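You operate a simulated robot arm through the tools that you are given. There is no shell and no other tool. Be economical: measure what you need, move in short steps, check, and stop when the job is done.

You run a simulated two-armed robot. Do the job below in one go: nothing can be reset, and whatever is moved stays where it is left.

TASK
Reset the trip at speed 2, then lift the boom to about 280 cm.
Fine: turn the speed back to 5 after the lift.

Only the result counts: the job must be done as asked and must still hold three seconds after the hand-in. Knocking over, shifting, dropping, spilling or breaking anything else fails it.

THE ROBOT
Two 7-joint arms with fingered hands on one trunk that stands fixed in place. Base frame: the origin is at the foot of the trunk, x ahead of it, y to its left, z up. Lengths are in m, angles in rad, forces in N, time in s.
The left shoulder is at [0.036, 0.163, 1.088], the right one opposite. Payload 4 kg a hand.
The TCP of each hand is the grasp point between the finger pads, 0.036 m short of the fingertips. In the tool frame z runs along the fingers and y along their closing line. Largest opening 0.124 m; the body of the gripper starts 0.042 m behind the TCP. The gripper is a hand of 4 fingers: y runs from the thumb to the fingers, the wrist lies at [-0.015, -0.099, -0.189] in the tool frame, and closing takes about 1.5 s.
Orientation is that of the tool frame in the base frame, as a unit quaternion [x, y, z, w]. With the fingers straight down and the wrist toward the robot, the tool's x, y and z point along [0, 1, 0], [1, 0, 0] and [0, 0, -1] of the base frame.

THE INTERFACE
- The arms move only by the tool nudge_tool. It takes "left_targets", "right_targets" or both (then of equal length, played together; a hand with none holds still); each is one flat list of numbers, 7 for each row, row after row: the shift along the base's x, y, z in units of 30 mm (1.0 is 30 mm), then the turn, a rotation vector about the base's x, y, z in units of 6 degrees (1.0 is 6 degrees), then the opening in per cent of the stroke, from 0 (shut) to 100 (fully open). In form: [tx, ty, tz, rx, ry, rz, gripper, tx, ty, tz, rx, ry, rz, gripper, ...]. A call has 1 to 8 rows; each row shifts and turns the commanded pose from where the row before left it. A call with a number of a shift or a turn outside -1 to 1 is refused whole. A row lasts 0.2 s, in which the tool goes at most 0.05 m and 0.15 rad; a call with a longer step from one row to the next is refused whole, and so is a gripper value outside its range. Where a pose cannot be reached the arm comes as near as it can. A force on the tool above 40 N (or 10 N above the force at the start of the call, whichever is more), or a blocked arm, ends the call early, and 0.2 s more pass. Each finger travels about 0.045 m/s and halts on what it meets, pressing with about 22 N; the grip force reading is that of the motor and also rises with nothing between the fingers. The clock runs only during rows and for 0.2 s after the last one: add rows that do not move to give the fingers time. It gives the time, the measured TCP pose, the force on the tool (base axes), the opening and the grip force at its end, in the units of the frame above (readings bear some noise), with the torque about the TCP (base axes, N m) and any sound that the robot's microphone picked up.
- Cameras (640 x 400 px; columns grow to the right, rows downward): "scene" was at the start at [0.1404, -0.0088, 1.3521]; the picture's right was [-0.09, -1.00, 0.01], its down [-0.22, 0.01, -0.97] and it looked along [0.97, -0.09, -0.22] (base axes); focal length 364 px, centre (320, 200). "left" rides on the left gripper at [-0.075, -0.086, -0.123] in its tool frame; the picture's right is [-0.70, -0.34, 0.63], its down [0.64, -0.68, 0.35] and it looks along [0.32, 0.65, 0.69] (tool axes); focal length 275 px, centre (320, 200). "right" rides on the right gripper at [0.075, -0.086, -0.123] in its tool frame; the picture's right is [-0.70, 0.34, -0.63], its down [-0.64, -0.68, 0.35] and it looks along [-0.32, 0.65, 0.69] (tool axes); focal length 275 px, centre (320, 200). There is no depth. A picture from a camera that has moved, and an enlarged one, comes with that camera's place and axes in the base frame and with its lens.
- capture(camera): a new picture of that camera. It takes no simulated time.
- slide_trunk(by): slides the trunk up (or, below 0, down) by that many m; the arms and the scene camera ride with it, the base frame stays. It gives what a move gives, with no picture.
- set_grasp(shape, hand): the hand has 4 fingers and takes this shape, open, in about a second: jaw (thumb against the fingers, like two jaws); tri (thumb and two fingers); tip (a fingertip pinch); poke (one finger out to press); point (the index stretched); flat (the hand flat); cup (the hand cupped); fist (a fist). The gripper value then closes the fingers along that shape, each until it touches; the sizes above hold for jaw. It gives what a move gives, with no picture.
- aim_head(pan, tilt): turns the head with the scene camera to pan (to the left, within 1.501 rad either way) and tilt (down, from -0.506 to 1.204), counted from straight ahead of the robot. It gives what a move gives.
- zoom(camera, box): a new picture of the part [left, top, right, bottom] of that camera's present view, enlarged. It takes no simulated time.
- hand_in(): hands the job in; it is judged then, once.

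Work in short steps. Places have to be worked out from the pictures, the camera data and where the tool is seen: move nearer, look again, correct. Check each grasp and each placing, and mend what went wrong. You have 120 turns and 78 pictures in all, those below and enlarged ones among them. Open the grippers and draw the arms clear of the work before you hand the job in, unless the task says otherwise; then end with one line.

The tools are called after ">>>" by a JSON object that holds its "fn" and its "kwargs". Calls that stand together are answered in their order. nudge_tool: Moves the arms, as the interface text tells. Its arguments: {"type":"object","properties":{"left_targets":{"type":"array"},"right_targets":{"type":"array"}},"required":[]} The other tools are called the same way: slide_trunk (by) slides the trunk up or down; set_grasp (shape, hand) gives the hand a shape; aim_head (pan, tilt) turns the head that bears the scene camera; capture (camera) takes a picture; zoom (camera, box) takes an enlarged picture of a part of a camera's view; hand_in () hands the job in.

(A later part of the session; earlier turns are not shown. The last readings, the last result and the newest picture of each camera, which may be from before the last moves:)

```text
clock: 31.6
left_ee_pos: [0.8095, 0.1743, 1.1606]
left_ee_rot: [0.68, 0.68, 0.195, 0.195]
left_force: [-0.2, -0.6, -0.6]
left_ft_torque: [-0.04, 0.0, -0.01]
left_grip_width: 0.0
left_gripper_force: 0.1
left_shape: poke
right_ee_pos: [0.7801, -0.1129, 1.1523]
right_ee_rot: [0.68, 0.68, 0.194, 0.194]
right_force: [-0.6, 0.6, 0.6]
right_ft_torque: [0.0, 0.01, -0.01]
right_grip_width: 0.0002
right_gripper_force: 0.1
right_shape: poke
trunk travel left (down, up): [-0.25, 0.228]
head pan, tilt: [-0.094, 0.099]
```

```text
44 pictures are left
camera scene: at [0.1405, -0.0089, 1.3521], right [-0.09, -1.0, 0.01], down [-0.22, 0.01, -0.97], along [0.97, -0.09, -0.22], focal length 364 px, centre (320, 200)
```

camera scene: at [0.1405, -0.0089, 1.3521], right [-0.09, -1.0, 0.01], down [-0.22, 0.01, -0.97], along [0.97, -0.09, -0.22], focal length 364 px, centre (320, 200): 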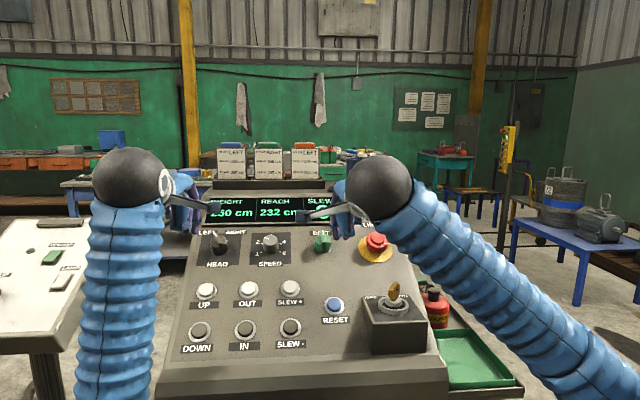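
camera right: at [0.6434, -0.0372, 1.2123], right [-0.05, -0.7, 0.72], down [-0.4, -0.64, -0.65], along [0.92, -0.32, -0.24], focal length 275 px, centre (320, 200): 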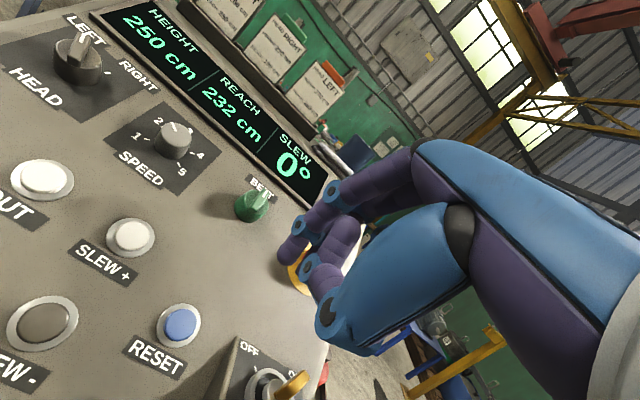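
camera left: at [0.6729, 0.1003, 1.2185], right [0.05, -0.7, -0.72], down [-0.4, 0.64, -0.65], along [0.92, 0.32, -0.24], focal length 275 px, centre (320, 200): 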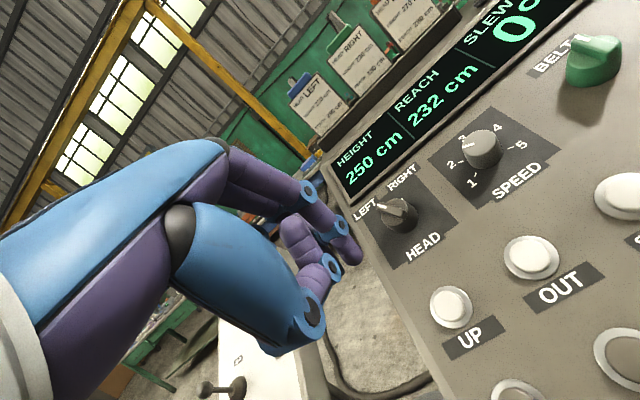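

Index tip is about 38 mm past the TCP in poke shape; RESET re-triangulates to (0.869,-0.112,0.948). I lower the right hand to ~30 mm short of RESET and look.

>>> {"fn": "nudge_tool", "kwargs": {"right_targets": [0.253, -0.017, -0.844, 0, 0, 0, 0, 0.253, -0.017, -0.844, 0, 0, 0, 0, 0.253, -0.017, -0.844, 0, 0, 0, 0, 0.253, -0.017, -0.844, 0, 0, 0, 0, 0.253, -0.017, -0.844, 0, 0, 0, 0, 0.253, -0.017, -0.844, 0, 0, 0, 0]}}

>>> {"fn": "capture", "kwargs": {"camera": "right"}}

>>> {"fn": "zoom", "kwargs": {"camera": "scene", "box": [230, 200, 430, 370]}}

```text
clock: 33.0
left_ee_pos: [0.8112, 0.1745, 1.1603]
left_ee_rot: [0.68, 0.68, 0.194, 0.194]
left_force: [0.0, -0.9, -0.2]
left_ft_torque: [0.02, -0.02, -0.01]
left_grip_width: 0.0
left_gripper_force: 0.0
left_shape: poke
right_ee_pos: [0.8234, -0.1177, 0.9983]
right_ee_rot: [0.679, 0.68, 0.195, 0.194]
right_force: [0.9, 0.1, 0.0]
right_ft_torque: [0.02, -0.02, -0.01]
right_grip_width: 0.0
right_gripper_force: 0.1
right_shape: poke
trunk travel left (down, up): [-0.25, 0.228]
head pan, tilt: [-0.094, 0.099]
```

```text
43 pictures are left
camera right: at [0.6863, -0.0423, 1.0583], right [-0.05, -0.7, 0.72], down [-0.39, -0.64, -0.65], along [0.92, -0.32, -0.24], focal length 275 px, centre (320, 200)
```

right: 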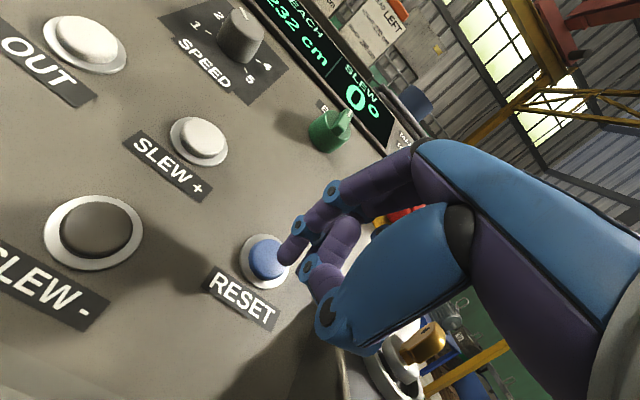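

```text
2.35 times, centred on (330, 285) of scene
camera zoom: at [0.1407, -0.0089, 1.352], right [-0.09, -1.0, 0.01], down [-0.22, 0.01, -0.97], along [0.97, -0.09, -0.22], focal length 857 px, centre (296, 0)
```

zoom: 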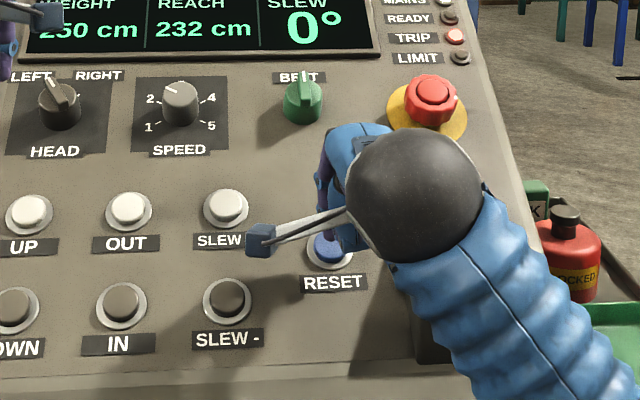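

The tip is ~29 mm from the RESET cap and nearly aligned. I advance 22 mm with a small up-slope correction, then creep in 4 mm steps.

>>> {"fn": "nudge_tool", "kwargs": {"right_targets": [0.5, 0, -0.56, 0, 0, 0, 0, 0.07, 0, -0.113, 0, 0, 0, 0, 0.07, 0, -0.113, 0, 0, 0, 0]}}

>>> {"fn": "zoom", "kwargs": {"camera": "right", "box": [200, 180, 400, 340]}}

>>> {"fn": "zoom", "kwargs": {"camera": "scene", "box": [250, 170, 450, 330]}}

```text
clock: 33.8
left_ee_pos: [0.8105, 0.1746, 1.1601]
left_ee_rot: [0.68, 0.68, 0.194, 0.195]
left_force: [0.0, 0.5, 0.1]
left_ft_torque: [0.01, 0.01, 0.04]
left_grip_width: 0.0
left_gripper_force: 0.1
left_shape: poke
right_ee_pos: [0.8437, -0.1182, 0.9752]
right_ee_rot: [0.68, 0.679, 0.194, 0.196]
right_force: [-2.5, -0.8, 3.0]
right_ft_torque: [0.01, 0.0, -0.03]
right_grip_width: 0.0001
right_gripper_force: 0.2
right_shape: poke
trunk travel left (down, up): [-0.25, 0.228]
head pan, tilt: [-0.094, 0.099]
heard: click
```

```text
2.50 times, centred on (300, 260) of right
camera zoom: at [0.7053, -0.042, 1.0348], right [-0.05, -0.7, 0.72], down [-0.4, -0.65, -0.65], along [0.92, -0.32, -0.24], focal length 688 px, centre (370, 50)
```

zoom: 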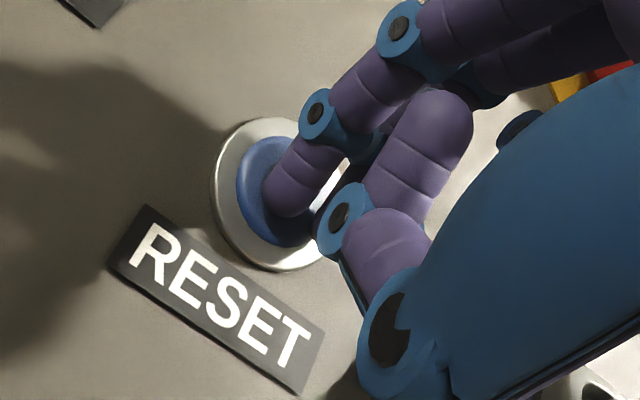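

```text
2.50 times, centred on (350, 250) of scene
camera zoom: at [0.1403, -0.0089, 1.3521], right [-0.09, -1.0, 0.01], down [-0.22, 0.01, -0.97], along [0.97, -0.09, -0.22], focal length 911 px, centre (245, 75)
```

zoom: 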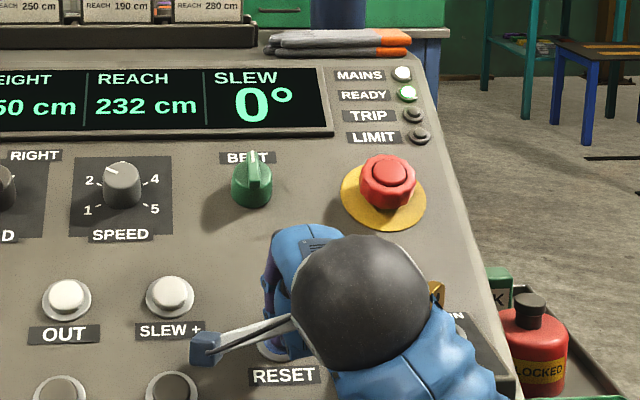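

Click heard: TRIP is out and READY is lit. Retract the right hand along the normal, and bring the left tip to ~30 mm short of UP.

>>> {"fn": "nudge_tool", "kwargs": {"right_targets": [-0.5, 0, 0.8, 0, 0, 0, 0, -0.5, 0, 0.8, 0, 0, 0, 0, -0.5, -0.2, 0.8, 0, 0, 0, 0, -0.5, -0.5, 0.8, 0, 0, 0, 0, -0.3, -0.8, 0.8, 0, 0, 0, 0], "left_targets": [0.243, -0.01, -0.78, 0, 0, 0, 0, 0.243, -0.01, -0.78, 0, 0, 0, 0, 0.243, -0.01, -0.78, 0, 0, 0, 0, 0.243, -0.01, -0.78, 0, 0, 0, 0, 0.243, -0.01, -0.78, 0, 0, 0, 0]}}

>>> {"fn": "capture", "kwargs": {"camera": "left"}}

>>> {"fn": "capture", "kwargs": {"camera": "scene"}}

```text
clock: 35.0
left_ee_pos: [0.8456, 0.1702, 1.0424]
left_ee_rot: [0.68, 0.68, 0.195, 0.195]
left_force: [-0.8, 0.3, 0.1]
left_ft_torque: [-0.01, 0.0, -0.01]
left_grip_width: 0.0
left_gripper_force: 0.0
left_shape: poke
right_ee_pos: [0.7757, -0.1613, 1.0966]
right_ee_rot: [0.68, 0.68, 0.194, 0.195]
right_force: [0.3, -0.5, 0.7]
right_ft_torque: [-0.02, 0.01, 0.02]
right_grip_width: 0.0
right_gripper_force: 0.0
right_shape: poke
trunk travel left (down, up): [-0.25, 0.228]
head pan, tilt: [-0.094, 0.099]
```

```text
39 pictures are left
camera left: at [0.7068, 0.0966, 1.1015], right [0.05, -0.7, -0.72], down [-0.4, 0.64, -0.65], along [0.92, 0.32, -0.24], focal length 275 px, centre (320, 200)
```

left: 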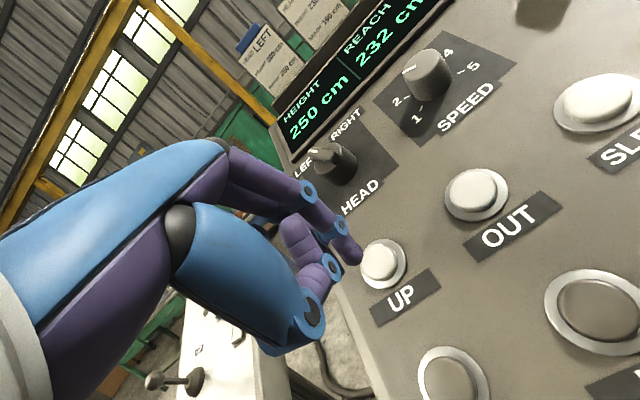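

```text
38 pictures are left
camera scene: at [0.1405, -0.0088, 1.3521], right [-0.09, -1.0, 0.01], down [-0.22, 0.01, -0.97], along [0.97, -0.09, -0.22], focal length 364 px, centre (320, 200)
```

scene: 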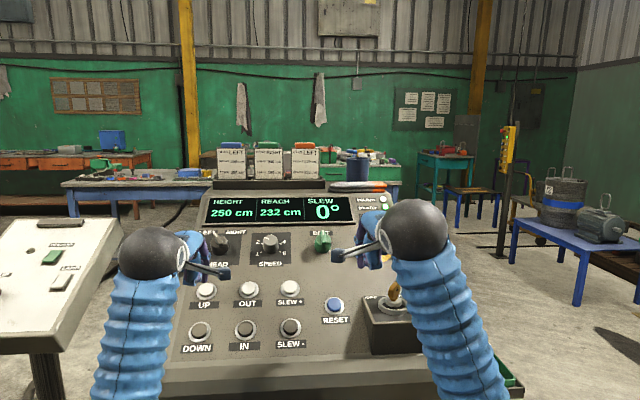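

UP refines to ≈(0.899,0.171,0.979). I approach to ~10 mm short and check alignment.

>>> {"fn": "nudge_tool", "kwargs": {"left_targets": [0.7, 0.17, -0.9, 0, 0, 0, 0]}}

>>> {"fn": "zoom", "kwargs": {"camera": "left", "box": [270, 180, 450, 330]}}

```text
clock: 35.4
left_ee_pos: [0.8636, 0.1748, 1.0145]
left_ee_rot: [0.681, 0.679, 0.193, 0.194]
left_force: [0.0, 0.1, -0.3]
left_ft_torque: [0.01, 0.01, 0.02]
left_grip_width: 0.0
left_gripper_force: 0.0
left_shape: poke
right_ee_pos: [0.7763, -0.1616, 1.095]
right_ee_rot: [0.68, 0.68, 0.195, 0.194]
right_force: [-0.3, -0.8, 0.3]
right_ft_torque: [0.02, -0.03, 0.0]
right_grip_width: 0.0
right_gripper_force: 0.1
right_shape: poke
trunk travel left (down, up): [-0.25, 0.228]
head pan, tilt: [-0.094, 0.099]
```

```text
2.67 times, centred on (360, 255) of left
camera zoom: at [0.727, 0.1015, 1.0732], right [0.05, -0.7, -0.72], down [-0.4, 0.64, -0.65], along [0.92, 0.32, -0.24], focal length 734 px, centre (213, 53)
```

zoom: 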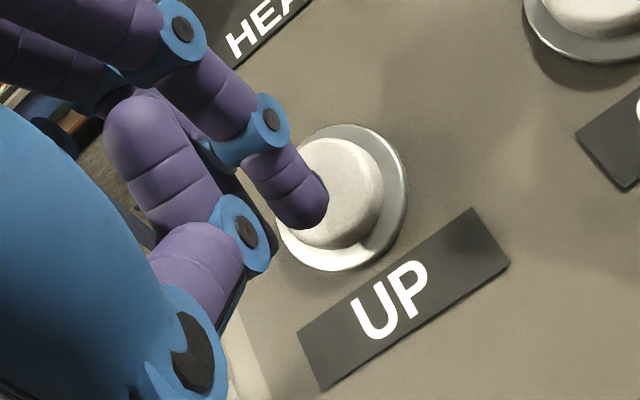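

Aligned over UP. Creep in.

>>> {"fn": "nudge_tool", "kwargs": {"left_targets": [0.07, 0, -0.113, 0, 0, 0, 0, 0.07, 0, -0.113, 0, 0, 0, 0]}}

>>> {"fn": "zoom", "kwargs": {"camera": "scene", "box": [190, 180, 400, 290]}}

```text
clock: 36.0
left_ee_pos: [0.8703, 0.1759, 1.0099]
left_ee_rot: [0.679, 0.68, 0.195, 0.195]
left_force: [-0.4, 0.4, -0.2]
left_ft_torque: [0.0, -0.03, 0.0]
left_grip_width: 0.0
left_gripper_force: 0.1
left_shape: poke
right_ee_pos: [0.7752, -0.1628, 1.0968]
right_ee_rot: [0.68, 0.68, 0.195, 0.195]
right_force: [0.2, -1.0, 1.0]
right_ft_torque: [-0.03, -0.01, 0.0]
right_grip_width: 0.0
right_gripper_force: 0.0
right_shape: poke
trunk travel left (down, up): [-0.25, 0.228]
head pan, tilt: [-0.094, 0.099]
```

```text
3.05 times, centred on (295, 235) of scene
camera zoom: at [0.1403, -0.0089, 1.3521], right [-0.09, -1.0, 0.01], down [-0.22, 0.01, -0.97], along [0.97, -0.09, -0.22], focal length 1110 px, centre (396, 93)
```

zoom: 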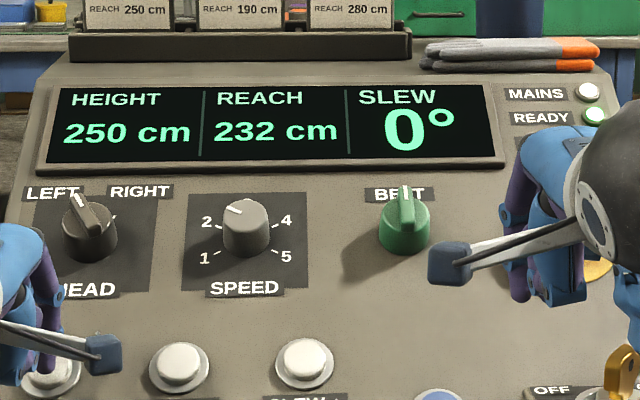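

No contact yet; creep two more 4 mm steps.

>>> {"fn": "nudge_tool", "kwargs": {"left_targets": [0.07, 0, -0.113, 0, 0, 0, 0, 0.07, 0, -0.113, 0, 0, 0, 0]}}

>>> {"fn": "zoom", "kwargs": {"camera": "scene", "box": [190, 180, 400, 290]}}

```text
clock: 36.6
left_ee_pos: [0.8739, 0.1768, 1.0032]
left_ee_rot: [0.68, 0.68, 0.194, 0.195]
left_force: [0.5, -0.2, 0.9]
left_ft_torque: [-0.02, -0.01, -0.01]
left_grip_width: 0.0
left_gripper_force: 0.0
left_shape: poke
right_ee_pos: [0.7755, -0.1623, 1.096]
right_ee_rot: [0.68, 0.68, 0.195, 0.195]
right_force: [-0.1, -0.4, 0.4]
right_ft_torque: [0.0, -0.03, 0.02]
right_grip_width: 0.0001
right_gripper_force: 0.2
right_shape: poke
trunk travel left (down, up): [-0.25, 0.228]
head pan, tilt: [-0.094, 0.099]
```

```text
3.05 times, centred on (295, 235) of scene
camera zoom: at [0.1405, -0.0088, 1.3521], right [-0.09, -1.0, 0.01], down [-0.22, 0.01, -0.97], along [0.97, -0.09, -0.22], focal length 1110 px, centre (396, 93)
```

zoom: 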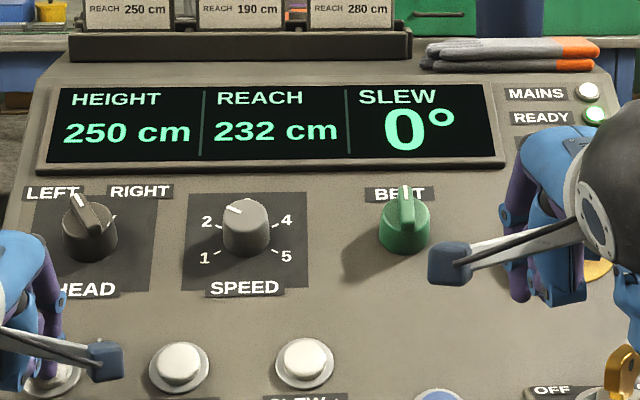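

Still no contact force; two more steps.

>>> {"fn": "nudge_tool", "kwargs": {"left_targets": [0.07, -0.05, -0.113, 0, 0, 0, 0, 0.07, -0.05, -0.113, 0, 0, 0, 0]}}

>>> {"fn": "zoom", "kwargs": {"camera": "scene", "box": [190, 180, 400, 290]}}

>>> {"fn": "zoom", "kwargs": {"camera": "left", "box": [270, 180, 450, 330]}}

```text
clock: 37.2
left_ee_pos: [0.8773, 0.1741, 0.9968]
left_ee_rot: [0.679, 0.68, 0.195, 0.195]
left_force: [-2.1, 0.1, 2.8]
left_ft_torque: [0.03, 0.03, 0.03]
left_grip_width: 0.0001
left_gripper_force: 0.1
left_shape: poke
right_ee_pos: [0.7748, -0.1602, 1.0966]
right_ee_rot: [0.679, 0.68, 0.195, 0.194]
right_force: [-0.3, 0.3, -0.2]
right_ft_torque: [0.0, 0.0, 0.01]
right_grip_width: 0.0001
right_gripper_force: 0.0
right_shape: poke
trunk travel left (down, up): [-0.25, 0.228]
head pan, tilt: [-0.094, 0.099]
heard: click
```

```text
3.05 times, centred on (295, 235) of scene
camera zoom: at [0.14, -0.0088, 1.3522], right [-0.09, -1.0, 0.01], down [-0.22, 0.01, -0.97], along [0.97, -0.09, -0.22], focal length 1110 px, centre (396, 93)
```

zoom: 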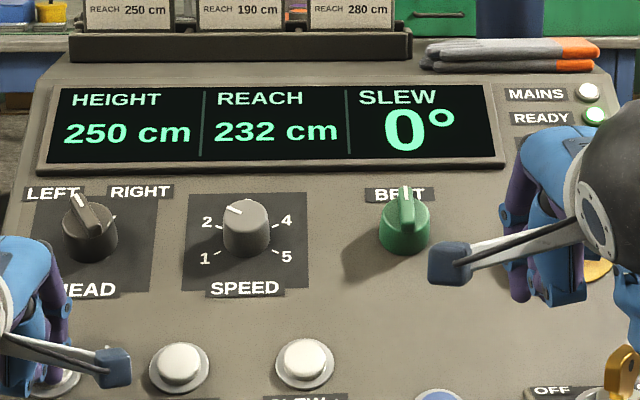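

```text
2.67 times, centred on (360, 255) of left
camera zoom: at [0.7402, 0.0996, 1.0563], right [0.05, -0.7, -0.72], down [-0.4, 0.64, -0.66], along [0.92, 0.32, -0.24], focal length 734 px, centre (213, 53)
```

zoom: 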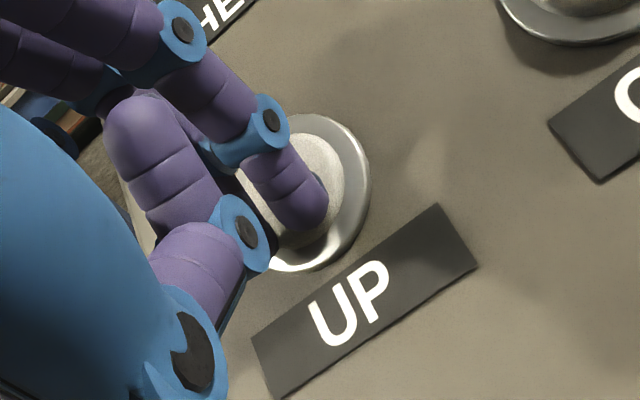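

Click heard and the button is just made. Hold for one row to see how fast the height changes.

>>> {"fn": "nudge_tool", "kwargs": {"left_targets": [0, 0, 0, 0, 0, 0, 0]}}

>>> {"fn": "zoom", "kwargs": {"camera": "scene", "box": [190, 180, 400, 290]}}

```text
clock: 37.6
left_ee_pos: [0.8784, 0.1732, 0.9963]
left_ee_rot: [0.679, 0.68, 0.194, 0.195]
left_force: [-1.0, 1.5, 3.4]
left_ft_torque: [0.01, -0.01, 0.02]
left_grip_width: 0.0
left_gripper_force: 0.0
left_shape: poke
right_ee_pos: [0.7753, -0.1624, 1.096]
right_ee_rot: [0.679, 0.68, 0.195, 0.195]
right_force: [0.0, -0.4, 0.1]
right_ft_torque: [0.0, -0.01, 0.0]
right_grip_width: 0.0
right_gripper_force: 0.1
right_shape: poke
trunk travel left (down, up): [-0.25, 0.228]
head pan, tilt: [-0.094, 0.099]
```

```text
3.05 times, centred on (295, 235) of scene
camera zoom: at [0.14, -0.0088, 1.3521], right [-0.09, -1.0, 0.01], down [-0.22, 0.01, -0.97], along [0.97, -0.09, -0.22], focal length 1110 px, centre (396, 93)
```

zoom: 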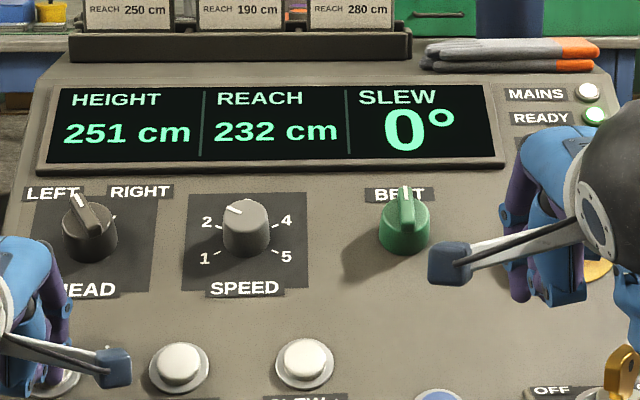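

It rises slowly (~1 cm per 0.4 s). Hold two full calls and re-read.

>>> {"fn": "nudge_tool", "kwargs": {"left_targets": [0, 0, 0, 0, 0, 0, 0, 0, 0, 0, 0, 0, 0, 0, 0, 0, 0, 0, 0, 0, 0, 0, 0, 0, 0, 0, 0, 0, 0, 0, 0, 0, 0, 0, 0, 0, 0, 0, 0, 0, 0, 0, 0, 0, 0, 0, 0, 0, 0, 0, 0, 0, 0, 0, 0, 0]}}

>>> {"fn": "nudge_tool", "kwargs": {"left_targets": [0, 0, 0, 0, 0, 0, 0, 0, 0, 0, 0, 0, 0, 0, 0, 0, 0, 0, 0, 0, 0, 0, 0, 0, 0, 0, 0, 0, 0, 0, 0, 0, 0, 0, 0, 0, 0, 0, 0, 0, 0, 0, 0, 0, 0, 0, 0, 0, 0, 0, 0, 0, 0, 0, 0, 0]}}

>>> {"fn": "zoom", "kwargs": {"camera": "scene", "box": [190, 180, 400, 290]}}

```text
clock: 39.4
left_ee_pos: [0.8793, 0.1736, 0.9974]
left_ee_rot: [0.68, 0.68, 0.195, 0.195]
left_force: [-1.0, 0.6, 3.0]
left_ft_torque: [0.03, -0.05, 0.01]
left_grip_width: 0.0
left_gripper_force: 0.0
left_shape: poke
right_ee_pos: [0.7737, -0.1614, 1.0973]
right_ee_rot: [0.679, 0.68, 0.196, 0.195]
right_force: [0.2, 0.9, 0.0]
right_ft_torque: [0.03, -0.01, -0.05]
right_grip_width: 0.0001
right_gripper_force: 0.0
right_shape: poke
trunk travel left (down, up): [-0.25, 0.228]
head pan, tilt: [-0.094, 0.099]
```

```text
clock: 41.2
left_ee_pos: [0.8782, 0.1732, 0.9982]
left_ee_rot: [0.68, 0.68, 0.194, 0.195]
left_force: [-1.1, 0.9, 3.2]
left_ft_torque: [0.03, -0.06, 0.02]
left_grip_width: 0.0001
left_gripper_force: 0.0
left_shape: poke
right_ee_pos: [0.7752, -0.1624, 1.0974]
right_ee_rot: [0.68, 0.679, 0.195, 0.195]
right_force: [0.2, -0.2, -0.2]
right_ft_torque: [-0.03, -0.01, 0.0]
right_grip_width: 0.0
right_gripper_force: 0.1
right_shape: poke
trunk travel left (down, up): [-0.25, 0.228]
head pan, tilt: [-0.094, 0.099]
```

```text
3.05 times, centred on (295, 235) of scene
camera zoom: at [0.14, -0.0088, 1.3521], right [-0.09, -1.0, 0.01], down [-0.22, 0.01, -0.97], along [0.97, -0.09, -0.22], focal length 1110 px, centre (396, 93)
```

zoom: 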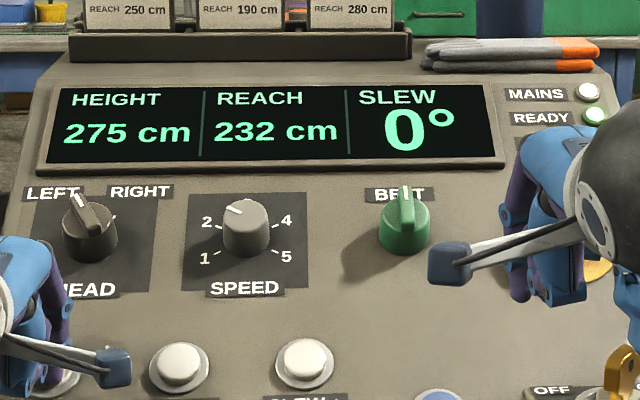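

275 cm and moving at ~7 cm/s; with reaction and coasting, release now.

>>> {"fn": "nudge_tool", "kwargs": {"left_targets": [-0.4, 0, 0.64, 0, 0, 0, 0, 0, 0, 0, 0, 0, 0, 0, 0, 0, 0, 0, 0, 0, 0, 0, 0, 0, 0, 0, 0, 0]}}

>>> {"fn": "zoom", "kwargs": {"camera": "scene", "box": [190, 180, 400, 290]}}

```text
clock: 42.2
left_ee_pos: [0.8665, 0.1736, 1.0166]
left_ee_rot: [0.68, 0.68, 0.194, 0.194]
left_force: [-0.1, 0.4, 0.7]
left_ft_torque: [0.0, 0.01, 0.01]
left_grip_width: 0.0
left_gripper_force: 0.1
left_shape: poke
right_ee_pos: [0.7751, -0.1614, 1.0958]
right_ee_rot: [0.68, 0.68, 0.194, 0.195]
right_force: [-0.3, -0.9, 0.5]
right_ft_torque: [0.0, 0.03, -0.01]
right_grip_width: 0.0
right_gripper_force: 0.0
right_shape: poke
trunk travel left (down, up): [-0.25, 0.228]
head pan, tilt: [-0.094, 0.099]
```

```text
3.05 times, centred on (295, 235) of scene
camera zoom: at [0.1406, -0.0089, 1.352], right [-0.09, -1.0, 0.01], down [-0.22, 0.01, -0.97], along [0.97, -0.09, -0.22], focal length 1110 px, centre (396, 93)
```

zoom: 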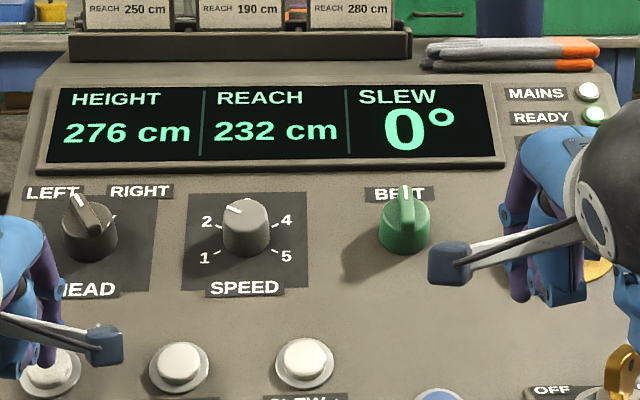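

It stopped at 276. A short press of ~0.7 s for the rest.

>>> {"fn": "nudge_tool", "kwargs": {"left_targets": [0.4, 0, -0.64, 0, 0, 0, 0, 0, 0, 0, 0, 0, 0, 0, 0, 0, 0, 0, 0, 0, 0, 0, 0, 0, 0, 0, 0, 0, -0.4, 0, 0.64, 0, 0, 0, 0, 0, 0, 0, 0, 0, 0, 0, 0, 0, 0, 0, 0, 0, 0]}}

>>> {"fn": "zoom", "kwargs": {"camera": "scene", "box": [190, 180, 400, 290]}}

```text
clock: 43.8
left_ee_pos: [0.8656, 0.1744, 1.0158]
left_ee_rot: [0.681, 0.679, 0.194, 0.195]
left_force: [-0.3, 0.2, 0.1]
left_ft_torque: [0.01, 0.02, 0.02]
left_grip_width: 0.0
left_gripper_force: 0.1
left_shape: poke
right_ee_pos: [0.7759, -0.1618, 1.0964]
right_ee_rot: [0.68, 0.68, 0.195, 0.195]
right_force: [-0.4, -0.9, -0.6]
right_ft_torque: [0.01, 0.0, 0.02]
right_grip_width: 0.0001
right_gripper_force: 0.1
right_shape: poke
trunk travel left (down, up): [-0.25, 0.228]
head pan, tilt: [-0.094, 0.099]
heard: click
```

```text
3.05 times, centred on (295, 235) of scene
camera zoom: at [0.1403, -0.0089, 1.3521], right [-0.09, -1.0, 0.01], down [-0.22, 0.01, -0.97], along [0.97, -0.09, -0.22], focal length 1110 px, centre (396, 93)
```

zoom: 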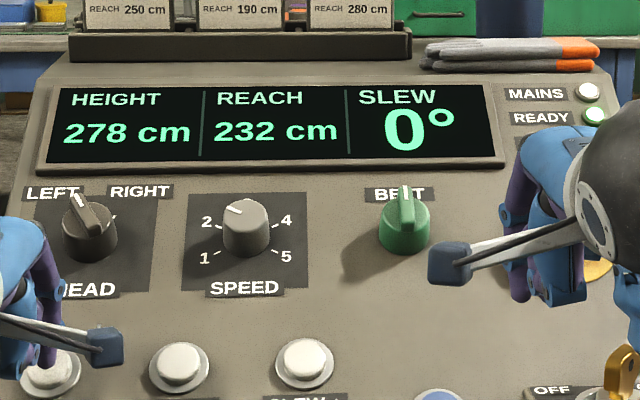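

278; one more identical press adds ~2 cm.

>>> {"fn": "nudge_tool", "kwargs": {"left_targets": [0.4, 0, -0.64, 0, 0, 0, 0, 0, 0, 0, 0, 0, 0, 0, 0, 0, 0, 0, 0, 0, 0, 0, 0, 0, 0, 0, 0, 0, -0.4, 0, 0.64, 0, 0, 0, 0, 0, 0, 0, 0, 0, 0, 0, 0, 0, 0, 0, 0, 0, 0]}}

>>> {"fn": "zoom", "kwargs": {"camera": "scene", "box": [190, 180, 400, 290]}}

```text
clock: 45.4
left_ee_pos: [0.8662, 0.1744, 1.0153]
left_ee_rot: [0.679, 0.68, 0.195, 0.195]
left_force: [-0.6, 0.3, -0.1]
left_ft_torque: [-0.01, -0.01, 0.01]
left_grip_width: 0.0001
left_gripper_force: 0.0
left_shape: poke
right_ee_pos: [0.7741, -0.1612, 1.0974]
right_ee_rot: [0.68, 0.68, 0.195, 0.195]
right_force: [0.6, 0.2, 0.2]
right_ft_torque: [-0.02, 0.0, 0.02]
right_grip_width: 0.0
right_gripper_force: 0.0
right_shape: poke
trunk travel left (down, up): [-0.25, 0.228]
head pan, tilt: [-0.094, 0.099]
heard: click
```

```text
3.05 times, centred on (295, 235) of scene
camera zoom: at [0.1403, -0.0089, 1.3521], right [-0.09, -1.0, 0.01], down [-0.22, 0.01, -0.97], along [0.97, -0.09, -0.22], focal length 1110 px, centre (396, 93)
```

zoom: 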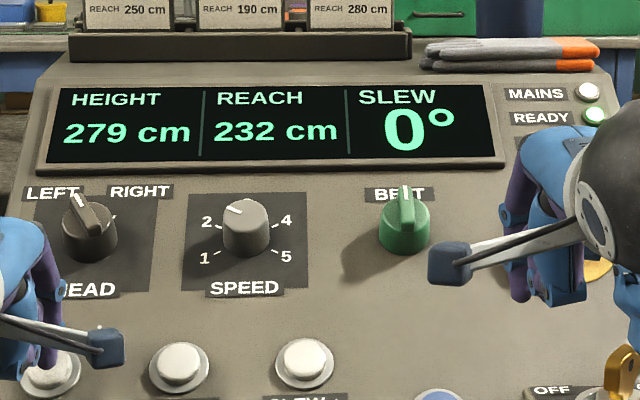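

279 cm — good. Raise the left hand toward the knob hover and move the right arm back to its starting area.

>>> {"fn": "nudge_tool", "kwargs": {"left_targets": [-0.4, 0, 0.7, 0, 0, 0, 0, -0.4, 0, 0.7, 0, 0, 0, 0, 0.65, -0.95, 0.6, 0, 0, 0, 0, 0.65, -0.95, 0.6, 0, 0, 0, 0, 0.65, -0.95, 0.6, 0, 0, 0, 0, 0.65, -0.95, 0.6, 0, 0, 0, 0, 0.65, -0.95, 0.3, 0, 0, 0, 0], "right_targets": [0, -0.6, 0.95, 0, 0.7, 0, 0, 0, -0.8, 0.9, 0, 0.7, 0, 0, 0, -0.9, 0.9, 0, 0.7, 0, 0, 0, -0.9, 0.9, 0, 0.7, 0, 0, 0, -0.9, 0.9, 0, 0.7, 0, 0, 0, -0.9, 0.9, 0, 0.7, 0, 0, 0.5, -0.9, 0.9, 0, 0.7, 0, 0]}}

>>> {"fn": "set_grasp", "kwargs": {"shape": "jaw", "hand": "left"}}

>>> {"fn": "zoom", "kwargs": {"camera": "left", "box": [320, 200, 500, 360]}}

>>> {"fn": "capture", "kwargs": {"camera": "scene"}}

```text
clock: 47.0
left_ee_pos: [0.939, 0.0324, 1.1387]
left_ee_rot: [0.679, 0.68, 0.195, 0.195]
left_force: [-0.2, 0.0, 0.3]
left_ft_torque: [-0.02, 0.0, -0.04]
left_grip_width: 0.0
left_gripper_force: 0.1
left_shape: poke
right_ee_pos: [0.7872, -0.3413, 1.2868]
right_ee_rot: [0.707, 0.707, 0.016, 0.015]
right_force: [0.2, 0.5, -0.4]
right_ft_torque: [0.02, 0.01, -0.02]
right_grip_width: 0.0
right_gripper_force: 0.1
right_shape: poke
trunk travel left (down, up): [-0.25, 0.228]
head pan, tilt: [-0.094, 0.099]
```

```text
clock: 47.9
left_ee_pos: [0.9386, 0.033, 1.1377]
left_ee_rot: [0.68, 0.681, 0.194, 0.193]
left_force: [0.4, -0.3, 0.4]
left_ft_torque: [-0.01, -0.05, 0.0]
left_grip_width: 0.1241
left_gripper_force: 0.1
left_shape: jaw
right_ee_pos: [0.787, -0.3402, 1.2866]
right_ee_rot: [0.707, 0.707, 0.016, 0.016]
right_force: [-0.8, 0.1, -0.1]
right_ft_torque: [-0.03, 0.0, 0.0]
right_grip_width: 0.0
right_gripper_force: 0.1
right_shape: poke
trunk travel left (down, up): [-0.25, 0.228]
head pan, tilt: [-0.094, 0.099]
```

```text
2.50 times, centred on (410, 280) of left
camera zoom: at [0.8016, -0.041, 1.1971], right [0.05, -0.7, -0.72], down [-0.4, 0.64, -0.65], along [0.92, 0.32, -0.24], focal length 688 px, centre (95, 0)
```

zoom: 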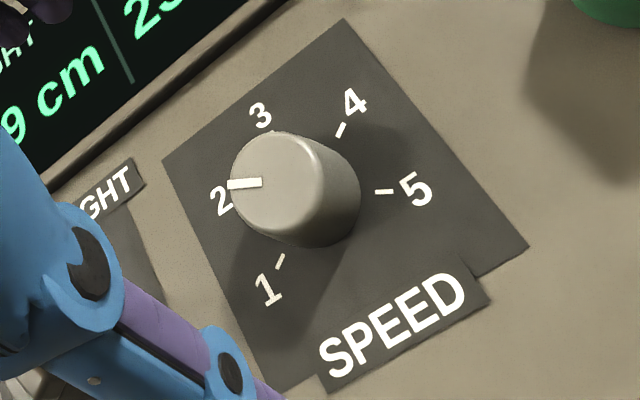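

```text
26 pictures are left
camera scene: at [0.1405, -0.0091, 1.3521], right [-0.09, -1.0, 0.01], down [-0.22, 0.01, -0.97], along [0.97, -0.09, -0.22], focal length 364 px, centre (320, 200)
```

scene: 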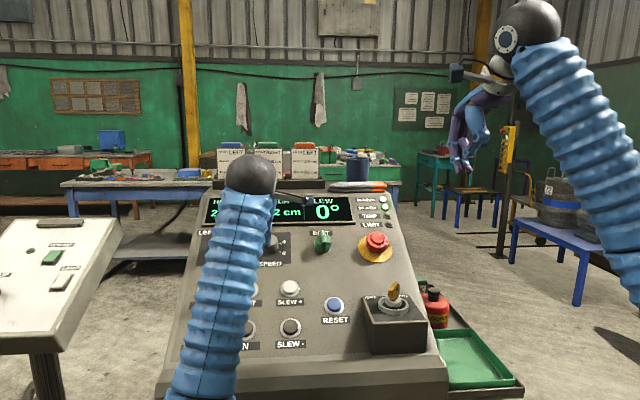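

Left hand is on the knob axis again (jaw). Pre-rotate +55° CCW with partial closing, descend, and close.

>>> {"fn": "nudge_tool", "kwargs": {"left_targets": [0, 0, 0, -0.61, 0, 0.975, 60, 0, 0, 0, -0.61, 0, 0.975, 60, 0, 0, 0, -0.61, 0, 0.975, 60, 0, 0, 0, -0.61, 0, 0.975, 60, 0, 0, 0, -0.61, 0, 0.975, 60, 0, 0, 0, -0.61, 0, 0.975, 60, 0, 0, 0, -0.61, 0, 0.975, 60, 0, 0, 0, -0.61, 0, 0.975, 60]}}

>>> {"fn": "nudge_tool", "kwargs": {"left_targets": [0.51, -0.02, -0.79, 0, 0, 0, 60, 0.51, -0.02, -0.79, 0, 0, 0, 60, 0.51, -0.02, -0.79, 0, 0, 0, 60, 0, 0, 0, 0, 0, 0, 60, 0, 0, 0, 0, 0, 0, 0, 0, 0, 0, 0, 0, 0, 0, 0, 0, 0, 0, 0, 0, 0, 0, 0, 0, 0, 0, 0, 0]}}

>>> {"fn": "zoom", "kwargs": {"camera": "left", "box": [230, 160, 480, 380]}}

```text
clock: 49.7
left_ee_pos: [0.9401, 0.0318, 1.1388]
left_ee_rot: [0.286, 0.918, 0.082, 0.263]
left_force: [0.0, 0.8, 0.1]
left_ft_torque: [-0.01, -0.01, 0.01]
left_grip_width: 0.0748
left_gripper_force: 0.1
left_shape: jaw
right_ee_pos: [0.7852, -0.3388, 1.2869]
right_ee_rot: [0.707, 0.707, 0.016, 0.016]
right_force: [0.0, -1.0, 0.4]
right_ft_torque: [0.03, -0.01, 0.01]
right_grip_width: 0.0002
right_gripper_force: 0.0
right_shape: poke
trunk travel left (down, up): [-0.25, 0.228]
head pan, tilt: [-0.094, 0.099]
```

```text
clock: 51.5
left_ee_pos: [0.9851, 0.028, 1.0685]
left_ee_rot: [0.288, 0.917, 0.081, 0.263]
left_force: [-4.7, -3.2, 0.2]
left_ft_torque: [0.09, 0.01, 0.05]
left_grip_width: 0.0376
left_gripper_force: 21.7
left_shape: jaw
right_ee_pos: [0.7855, -0.3405, 1.2873]
right_ee_rot: [0.707, 0.707, 0.016, 0.016]
right_force: [0.0, -0.5, 0.3]
right_ft_torque: [0.02, 0.03, -0.01]
right_grip_width: 0.0
right_gripper_force: 0.1
right_shape: poke
trunk travel left (down, up): [-0.25, 0.228]
head pan, tilt: [-0.094, 0.099]
```

```text
1.82 times, centred on (355, 270) of left
camera zoom: at [0.9312, -0.0842, 1.1783], right [0.66, -0.68, -0.34], down [-0.6, -0.19, -0.78], along [0.46, 0.71, -0.53], focal length 500 px, centre (256, 73)
```

zoom: 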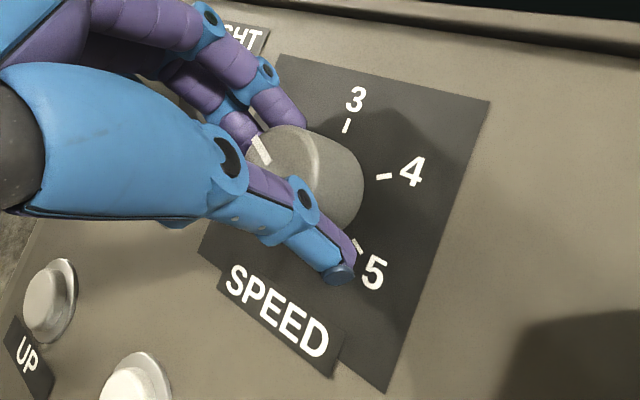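

Gripped. Turn clockwise 110° (two calls of 55°).

>>> {"fn": "nudge_tool", "kwargs": {"left_targets": [0, 0, 0, 0.61, 0, -0.975, 0, 0, 0, 0, 0.61, 0, -0.975, 0, 0, 0, 0, 0.61, 0, -0.975, 0, 0, 0, 0, 0.61, 0, -0.975, 0, 0, 0, 0, 0.61, 0, -0.975, 0, 0, 0, 0, 0.61, 0, -0.975, 0, 0, 0, 0, 0.61, 0, -0.975, 0, 0, 0, 0, 0.61, 0, -0.975, 0]}}

>>> {"fn": "nudge_tool", "kwargs": {"left_targets": [0, 0, 0, 0.61, 0, -0.975, 0, 0, 0, 0, 0.61, 0, -0.975, 0, 0, 0, 0, 0.61, 0, -0.975, 0, 0, 0, 0, 0.61, 0, -0.975, 0, 0, 0, 0, 0.61, 0, -0.975, 0, 0, 0, 0, 0.61, 0, -0.975, 0, 0, 0, 0, 0.61, 0, -0.975, 0, 0, 0, 0, 0.61, 0, -0.975, 0]}}

>>> {"fn": "capture", "kwargs": {"camera": "left"}}

>>> {"fn": "zoom", "kwargs": {"camera": "scene", "box": [180, 180, 400, 300]}}

```text
clock: 53.3
left_ee_pos: [0.9851, 0.0312, 1.0681]
left_ee_rot: [0.68, 0.679, 0.195, 0.195]
left_force: [-1.0, 3.3, 1.2]
left_ft_torque: [0.02, -0.19, 0.06]
left_grip_width: 0.0371
left_gripper_force: 21.8
left_shape: jaw
right_ee_pos: [0.7861, -0.339, 1.287]
right_ee_rot: [0.707, 0.707, 0.016, 0.016]
right_force: [1.1, 0.0, 0.2]
right_ft_torque: [-0.02, 0.01, 0.01]
right_grip_width: 0.0
right_gripper_force: 0.1
right_shape: poke
trunk travel left (down, up): [-0.25, 0.228]
head pan, tilt: [-0.094, 0.099]
```

```text
clock: 55.1
left_ee_pos: [0.9859, 0.0319, 1.0686]
left_ee_rot: [0.917, 0.288, 0.262, 0.083]
left_force: [4.0, 16.7, 4.8]
left_ft_torque: [0.16, -0.29, 0.19]
left_grip_width: 0.037
left_gripper_force: 22.3
left_shape: jaw
right_ee_pos: [0.7855, -0.3387, 1.2882]
right_ee_rot: [0.707, 0.707, 0.015, 0.017]
right_force: [-0.5, 0.4, 0.0]
right_ft_torque: [0.0, 0.01, -0.01]
right_grip_width: 0.0001
right_gripper_force: 0.1
right_shape: poke
trunk travel left (down, up): [-0.25, 0.228]
head pan, tilt: [-0.094, 0.099]
```

```text
24 pictures are left
camera left: at [0.8267, 0.0601, 1.1135], right [-0.31, -0.12, -0.94], down [0.3, 0.93, -0.22], along [0.9, -0.35, -0.25], focal length 275 px, centre (320, 200)
```

left: 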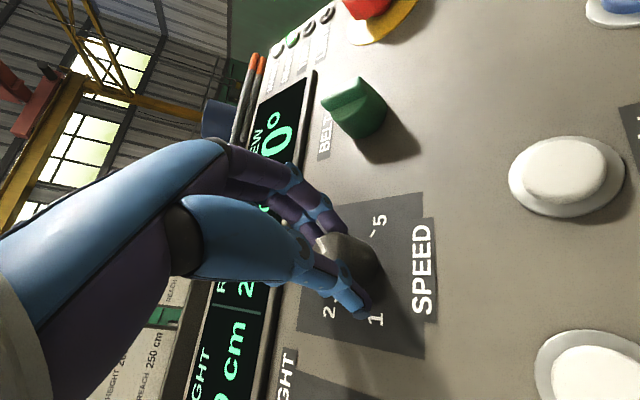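

```text
2.91 times, centred on (290, 240) of scene
camera zoom: at [0.1403, -0.0075, 1.3522], right [-0.09, -1.0, 0.01], down [-0.22, 0.01, -0.97], along [0.97, -0.09, -0.22], focal length 1060 px, centre (407, 84)
```

zoom: 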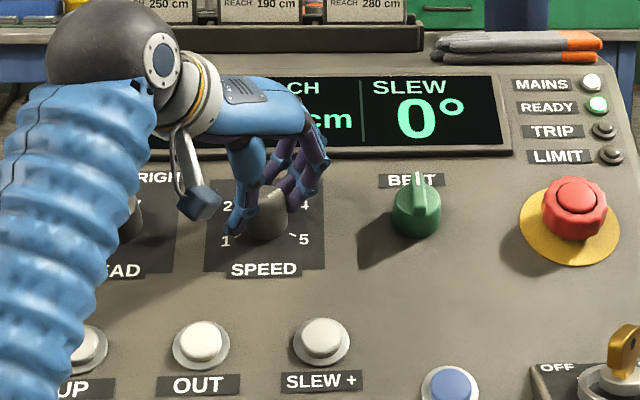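

Now release, lift, rotate back to neutral and see where the pointer is.

>>> {"fn": "nudge_tool", "kwargs": {"left_targets": [0, 0, 0, 0, 0, 0, 60, 0, 0, 0, 0, 0, 0, 60, 0, 0, 0, 0, 0, 0, 60, 0, 0, 0, 0, 0, 0, 60, 0, 0, 0, 0, 0, 0, 60, -0.51, 0, 0.8, -0.61, 0, 0.975, 60, -0.51, 0, 0.8, -0.61, 0, 0.975, 60, -0.51, 0, 0.8, -0.61, 0, 0.975, 60]}}

>>> {"fn": "nudge_tool", "kwargs": {"left_targets": [0, 0, 0, -0.61, 0, 0.975, 60, 0, 0, 0, -0.61, 0, 0.975, 60, 0, 0, 0, -0.61, 0, 0.975, 60, 0, 0, 0, -0.61, 0, 0.975, 60, 0, 0, 0, -0.61, 0, 0.975, 60]}}

>>> {"fn": "zoom", "kwargs": {"camera": "left", "box": [320, 200, 500, 360]}}

```text
clock: 56.9
left_ee_pos: [0.9424, 0.0293, 1.1412]
left_ee_rot: [0.85, 0.449, 0.244, 0.128]
left_force: [-0.7, -0.1, 0.4]
left_ft_torque: [0.0, -0.02, 0.0]
left_grip_width: 0.0741
left_gripper_force: 0.1
left_shape: jaw
right_ee_pos: [0.7854, -0.3398, 1.2881]
right_ee_rot: [0.707, 0.707, 0.016, 0.016]
right_force: [-0.4, 0.5, -0.2]
right_ft_torque: [0.02, -0.01, 0.0]
right_grip_width: 0.0
right_gripper_force: 0.2
right_shape: poke
trunk travel left (down, up): [-0.25, 0.228]
head pan, tilt: [-0.094, 0.099]
```

```text
clock: 58.1
left_ee_pos: [0.9402, 0.0299, 1.1412]
left_ee_rot: [0.679, 0.681, 0.194, 0.194]
left_force: [0.1, -0.3, 0.2]
left_ft_torque: [0.01, 0.02, 0.05]
left_grip_width: 0.0741
left_gripper_force: 0.1
left_shape: jaw
right_ee_pos: [0.7861, -0.3399, 1.2876]
right_ee_rot: [0.707, 0.706, 0.015, 0.016]
right_force: [0.1, 0.5, -0.6]
right_ft_torque: [0.0, -0.01, -0.01]
right_grip_width: 0.0001
right_gripper_force: 0.1
right_shape: poke
trunk travel left (down, up): [-0.25, 0.228]
head pan, tilt: [-0.094, 0.099]
```

```text
2.50 times, centred on (410, 280) of left
camera zoom: at [0.8027, -0.044, 1.1995], right [0.05, -0.7, -0.71], down [-0.4, 0.64, -0.66], along [0.92, 0.32, -0.24], focal length 688 px, centre (95, 0)
```

zoom: 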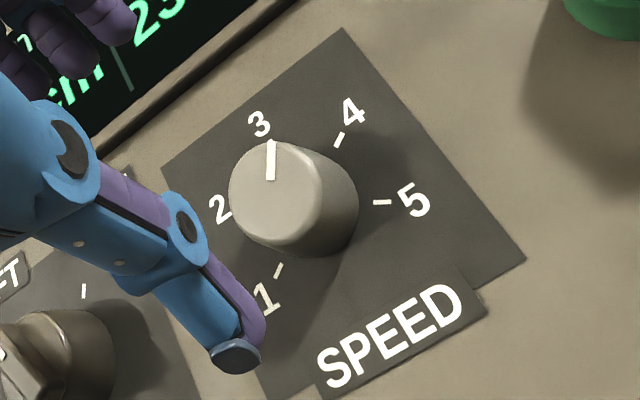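

Pointer at ≈+35° (between 3 and 4); ~80° more to 5. Regrip from +28° and turn clockwise ~83°.

>>> {"fn": "nudge_tool", "kwargs": {"left_targets": [0, 0, 0, -0.61, 0, 0.975, 60, 0, 0, 0, -0.61, 0, 0.975, 60, 0, 0, 0, -0.61, 0, 0.975, 60, 0, 0, 0, -0.61, 0, 0.975, 60, 0.5, 0.01, -0.81, 0, 0, 0, 60, 0.5, 0.01, -0.81, 0, 0, 0, 60, 0.5, 0.01, -0.81, 0, 0, 0, 60]}}

>>> {"fn": "nudge_tool", "kwargs": {"left_targets": [0, 0, 0, 0, 0, 0, 0, 0, 0, 0, 0, 0, 0, 0, 0, 0, 0, 0, 0, 0, 0, 0, 0, 0, 0, 0, 0, 0, 0, 0, 0, 0, 0, 0, 0, 0, 0, 0, 0, 0, 0, 0]}}

>>> {"fn": "nudge_tool", "kwargs": {"left_targets": [0, 0, 0, 0.61, 0, -0.975, 0, 0, 0, 0, 0.61, 0, -0.975, 0, 0, 0, 0, 0.61, 0, -0.975, 0, 0, 0, 0, 0.61, 0, -0.975, 0, 0, 0, 0, 0.61, 0, -0.975, 0, 0, 0, 0, 0.61, 0, -0.975, 0]}}

>>> {"fn": "nudge_tool", "kwargs": {"left_targets": [0, 0, 0, 0.61, 0, -0.975, 0, 0, 0, 0, 0.61, 0, -0.975, 0, 0, 0, 0, 0.61, 0, -0.975, 0, 0, 0, 0, 0.61, 0, -0.975, 0, 0, 0, 0, 0.61, 0, -0.975, 0, 0, 0, 0, 0.61, 0, -0.975, 0]}}

>>> {"fn": "zoom", "kwargs": {"camera": "left", "box": [230, 160, 480, 380]}}

```text
clock: 59.7
left_ee_pos: [0.9857, 0.0298, 1.0668]
left_ee_rot: [0.498, 0.822, 0.142, 0.236]
left_force: [0.6, 0.1, -0.4]
left_ft_torque: [0.04, -0.02, -0.04]
left_grip_width: 0.0739
left_gripper_force: 0.0
left_shape: jaw
right_ee_pos: [0.7867, -0.3404, 1.2857]
right_ee_rot: [0.707, 0.707, 0.015, 0.015]
right_force: [-0.1, 0.0, 0.4]
right_ft_torque: [0.0, 0.0, -0.04]
right_grip_width: 0.0002
right_gripper_force: 0.0
right_shape: poke
trunk travel left (down, up): [-0.25, 0.228]
head pan, tilt: [-0.094, 0.099]
```

```text
clock: 61.1
left_ee_pos: [0.9843, 0.03, 1.0683]
left_ee_rot: [0.498, 0.822, 0.142, 0.236]
left_force: [-5.5, -1.4, -1.2]
left_ft_torque: [0.01, -0.03, 0.06]
left_grip_width: 0.0372
left_gripper_force: 22.1
left_shape: jaw
right_ee_pos: [0.7865, -0.3398, 1.2873]
right_ee_rot: [0.707, 0.707, 0.016, 0.016]
right_force: [0.6, 0.0, 0.0]
right_ft_torque: [-0.04, 0.03, 0.0]
right_grip_width: 0.0
right_gripper_force: 0.0
right_shape: poke
trunk travel left (down, up): [-0.25, 0.228]
head pan, tilt: [-0.094, 0.099]
```

```text
clock: 62.5
left_ee_pos: [0.9841, 0.0322, 1.0683]
left_ee_rot: [0.756, 0.593, 0.217, 0.17]
left_force: [-1.5, 6.4, 5.9]
left_ft_torque: [0.06, -0.32, 0.06]
left_grip_width: 0.0365
left_gripper_force: 22.4
left_shape: jaw
right_ee_pos: [0.7849, -0.3393, 1.2887]
right_ee_rot: [0.707, 0.707, 0.016, 0.015]
right_force: [-0.4, 0.3, 0.3]
right_ft_torque: [0.01, 0.0, 0.0]
right_grip_width: 0.0003
right_gripper_force: 0.1
right_shape: poke
trunk travel left (down, up): [-0.25, 0.228]
head pan, tilt: [-0.094, 0.099]
```

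```text
clock: 63.9
left_ee_pos: [0.9848, 0.0324, 1.0673]
left_ee_rot: [0.917, 0.288, 0.263, 0.082]
left_force: [8.1, 13.6, 14.6]
left_ft_torque: [0.01, -0.51, 0.17]
left_grip_width: 0.0363
left_gripper_force: 21.7
left_shape: jaw
right_ee_pos: [0.7856, -0.338, 1.2896]
right_ee_rot: [0.707, 0.707, 0.016, 0.017]
right_force: [0.4, 0.6, -1.1]
right_ft_torque: [0.0, 0.0, 0.01]
right_grip_width: 0.0001
right_gripper_force: 0.1
right_shape: poke
trunk travel left (down, up): [-0.25, 0.228]
head pan, tilt: [-0.094, 0.099]
```

```text
1.82 times, centred on (355, 270) of left
camera zoom: at [0.8253, 0.0613, 1.1128], right [-0.31, -0.12, -0.94], down [0.3, 0.93, -0.22], along [0.9, -0.35, -0.25], focal length 500 px, centre (256, 73)
```

zoom: 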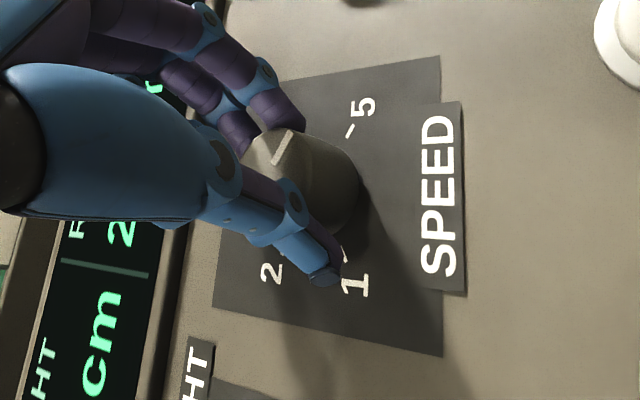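

Pointer looks near 5. Release, lift, and check from neutral.

>>> {"fn": "nudge_tool", "kwargs": {"left_targets": [0, 0, 0, 0, 0, 0, 60, 0, 0, 0, 0, 0, 0, 60, 0, 0, 0, 0, 0, 0, 60, 0, 0, 0, 0, 0, 0, 60, 0, 0, 0, 0, 0, 0, 60, -0.51, 0, 0.8, -0.61, 0, 0.975, 60, -0.51, 0, 0.8, -0.61, 0, 0.975, 60, -0.51, 0, 0.8, -0.61, 0, 0.975, 60]}}

>>> {"fn": "nudge_tool", "kwargs": {"left_targets": [0, 0, 0, -0.61, 0, 0.975, 60, 0, 0, 0, -0.61, 0, 0.975, 60, 0, 0, 0, -0.61, 0, 0.975, 60, 0, 0, 0, -0.61, 0, 0.975, 60, 0, 0, 0, -0.61, 0, 0.975, 60]}}

>>> {"fn": "zoom", "kwargs": {"camera": "left", "box": [320, 200, 500, 360]}}

```text
clock: 65.7
left_ee_pos: [0.9371, 0.0313, 1.1434]
left_ee_rot: [0.85, 0.449, 0.244, 0.128]
left_force: [0.6, -0.2, -0.1]
left_ft_torque: [0.0, 0.02, 0.03]
left_grip_width: 0.0741
left_gripper_force: 0.0
left_shape: jaw
right_ee_pos: [0.7854, -0.3396, 1.287]
right_ee_rot: [0.707, 0.707, 0.017, 0.016]
right_force: [0.2, -0.3, -0.2]
right_ft_torque: [0.0, -0.03, 0.02]
right_grip_width: 0.0
right_gripper_force: 0.0
right_shape: poke
trunk travel left (down, up): [-0.25, 0.228]
head pan, tilt: [-0.094, 0.099]
```

```text
clock: 66.9
left_ee_pos: [0.9399, 0.0314, 1.1392]
left_ee_rot: [0.68, 0.68, 0.194, 0.195]
left_force: [0.4, 0.0, -0.5]
left_ft_torque: [-0.01, -0.01, -0.01]
left_grip_width: 0.074
left_gripper_force: 0.0
left_shape: jaw
right_ee_pos: [0.7847, -0.3406, 1.2868]
right_ee_rot: [0.707, 0.707, 0.016, 0.017]
right_force: [0.7, -0.5, -0.6]
right_ft_torque: [0.01, 0.01, 0.02]
right_grip_width: 0.0001
right_gripper_force: 0.1
right_shape: poke
trunk travel left (down, up): [-0.25, 0.228]
head pan, tilt: [-0.094, 0.099]
```

```text
2.50 times, centred on (410, 280) of left
camera zoom: at [0.8012, -0.0429, 1.1976], right [0.05, -0.7, -0.72], down [-0.4, 0.64, -0.65], along [0.92, 0.32, -0.24], focal length 688 px, centre (95, 0)
```

zoom: 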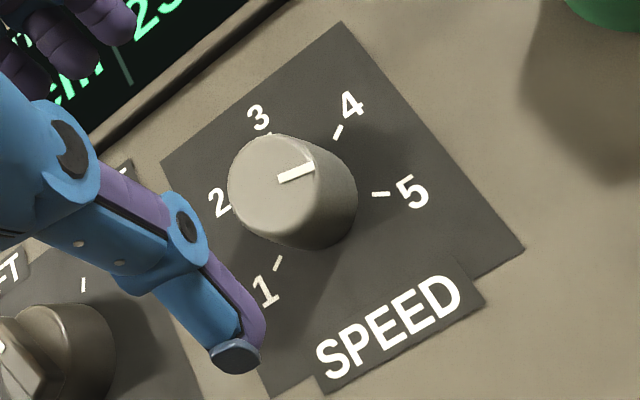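

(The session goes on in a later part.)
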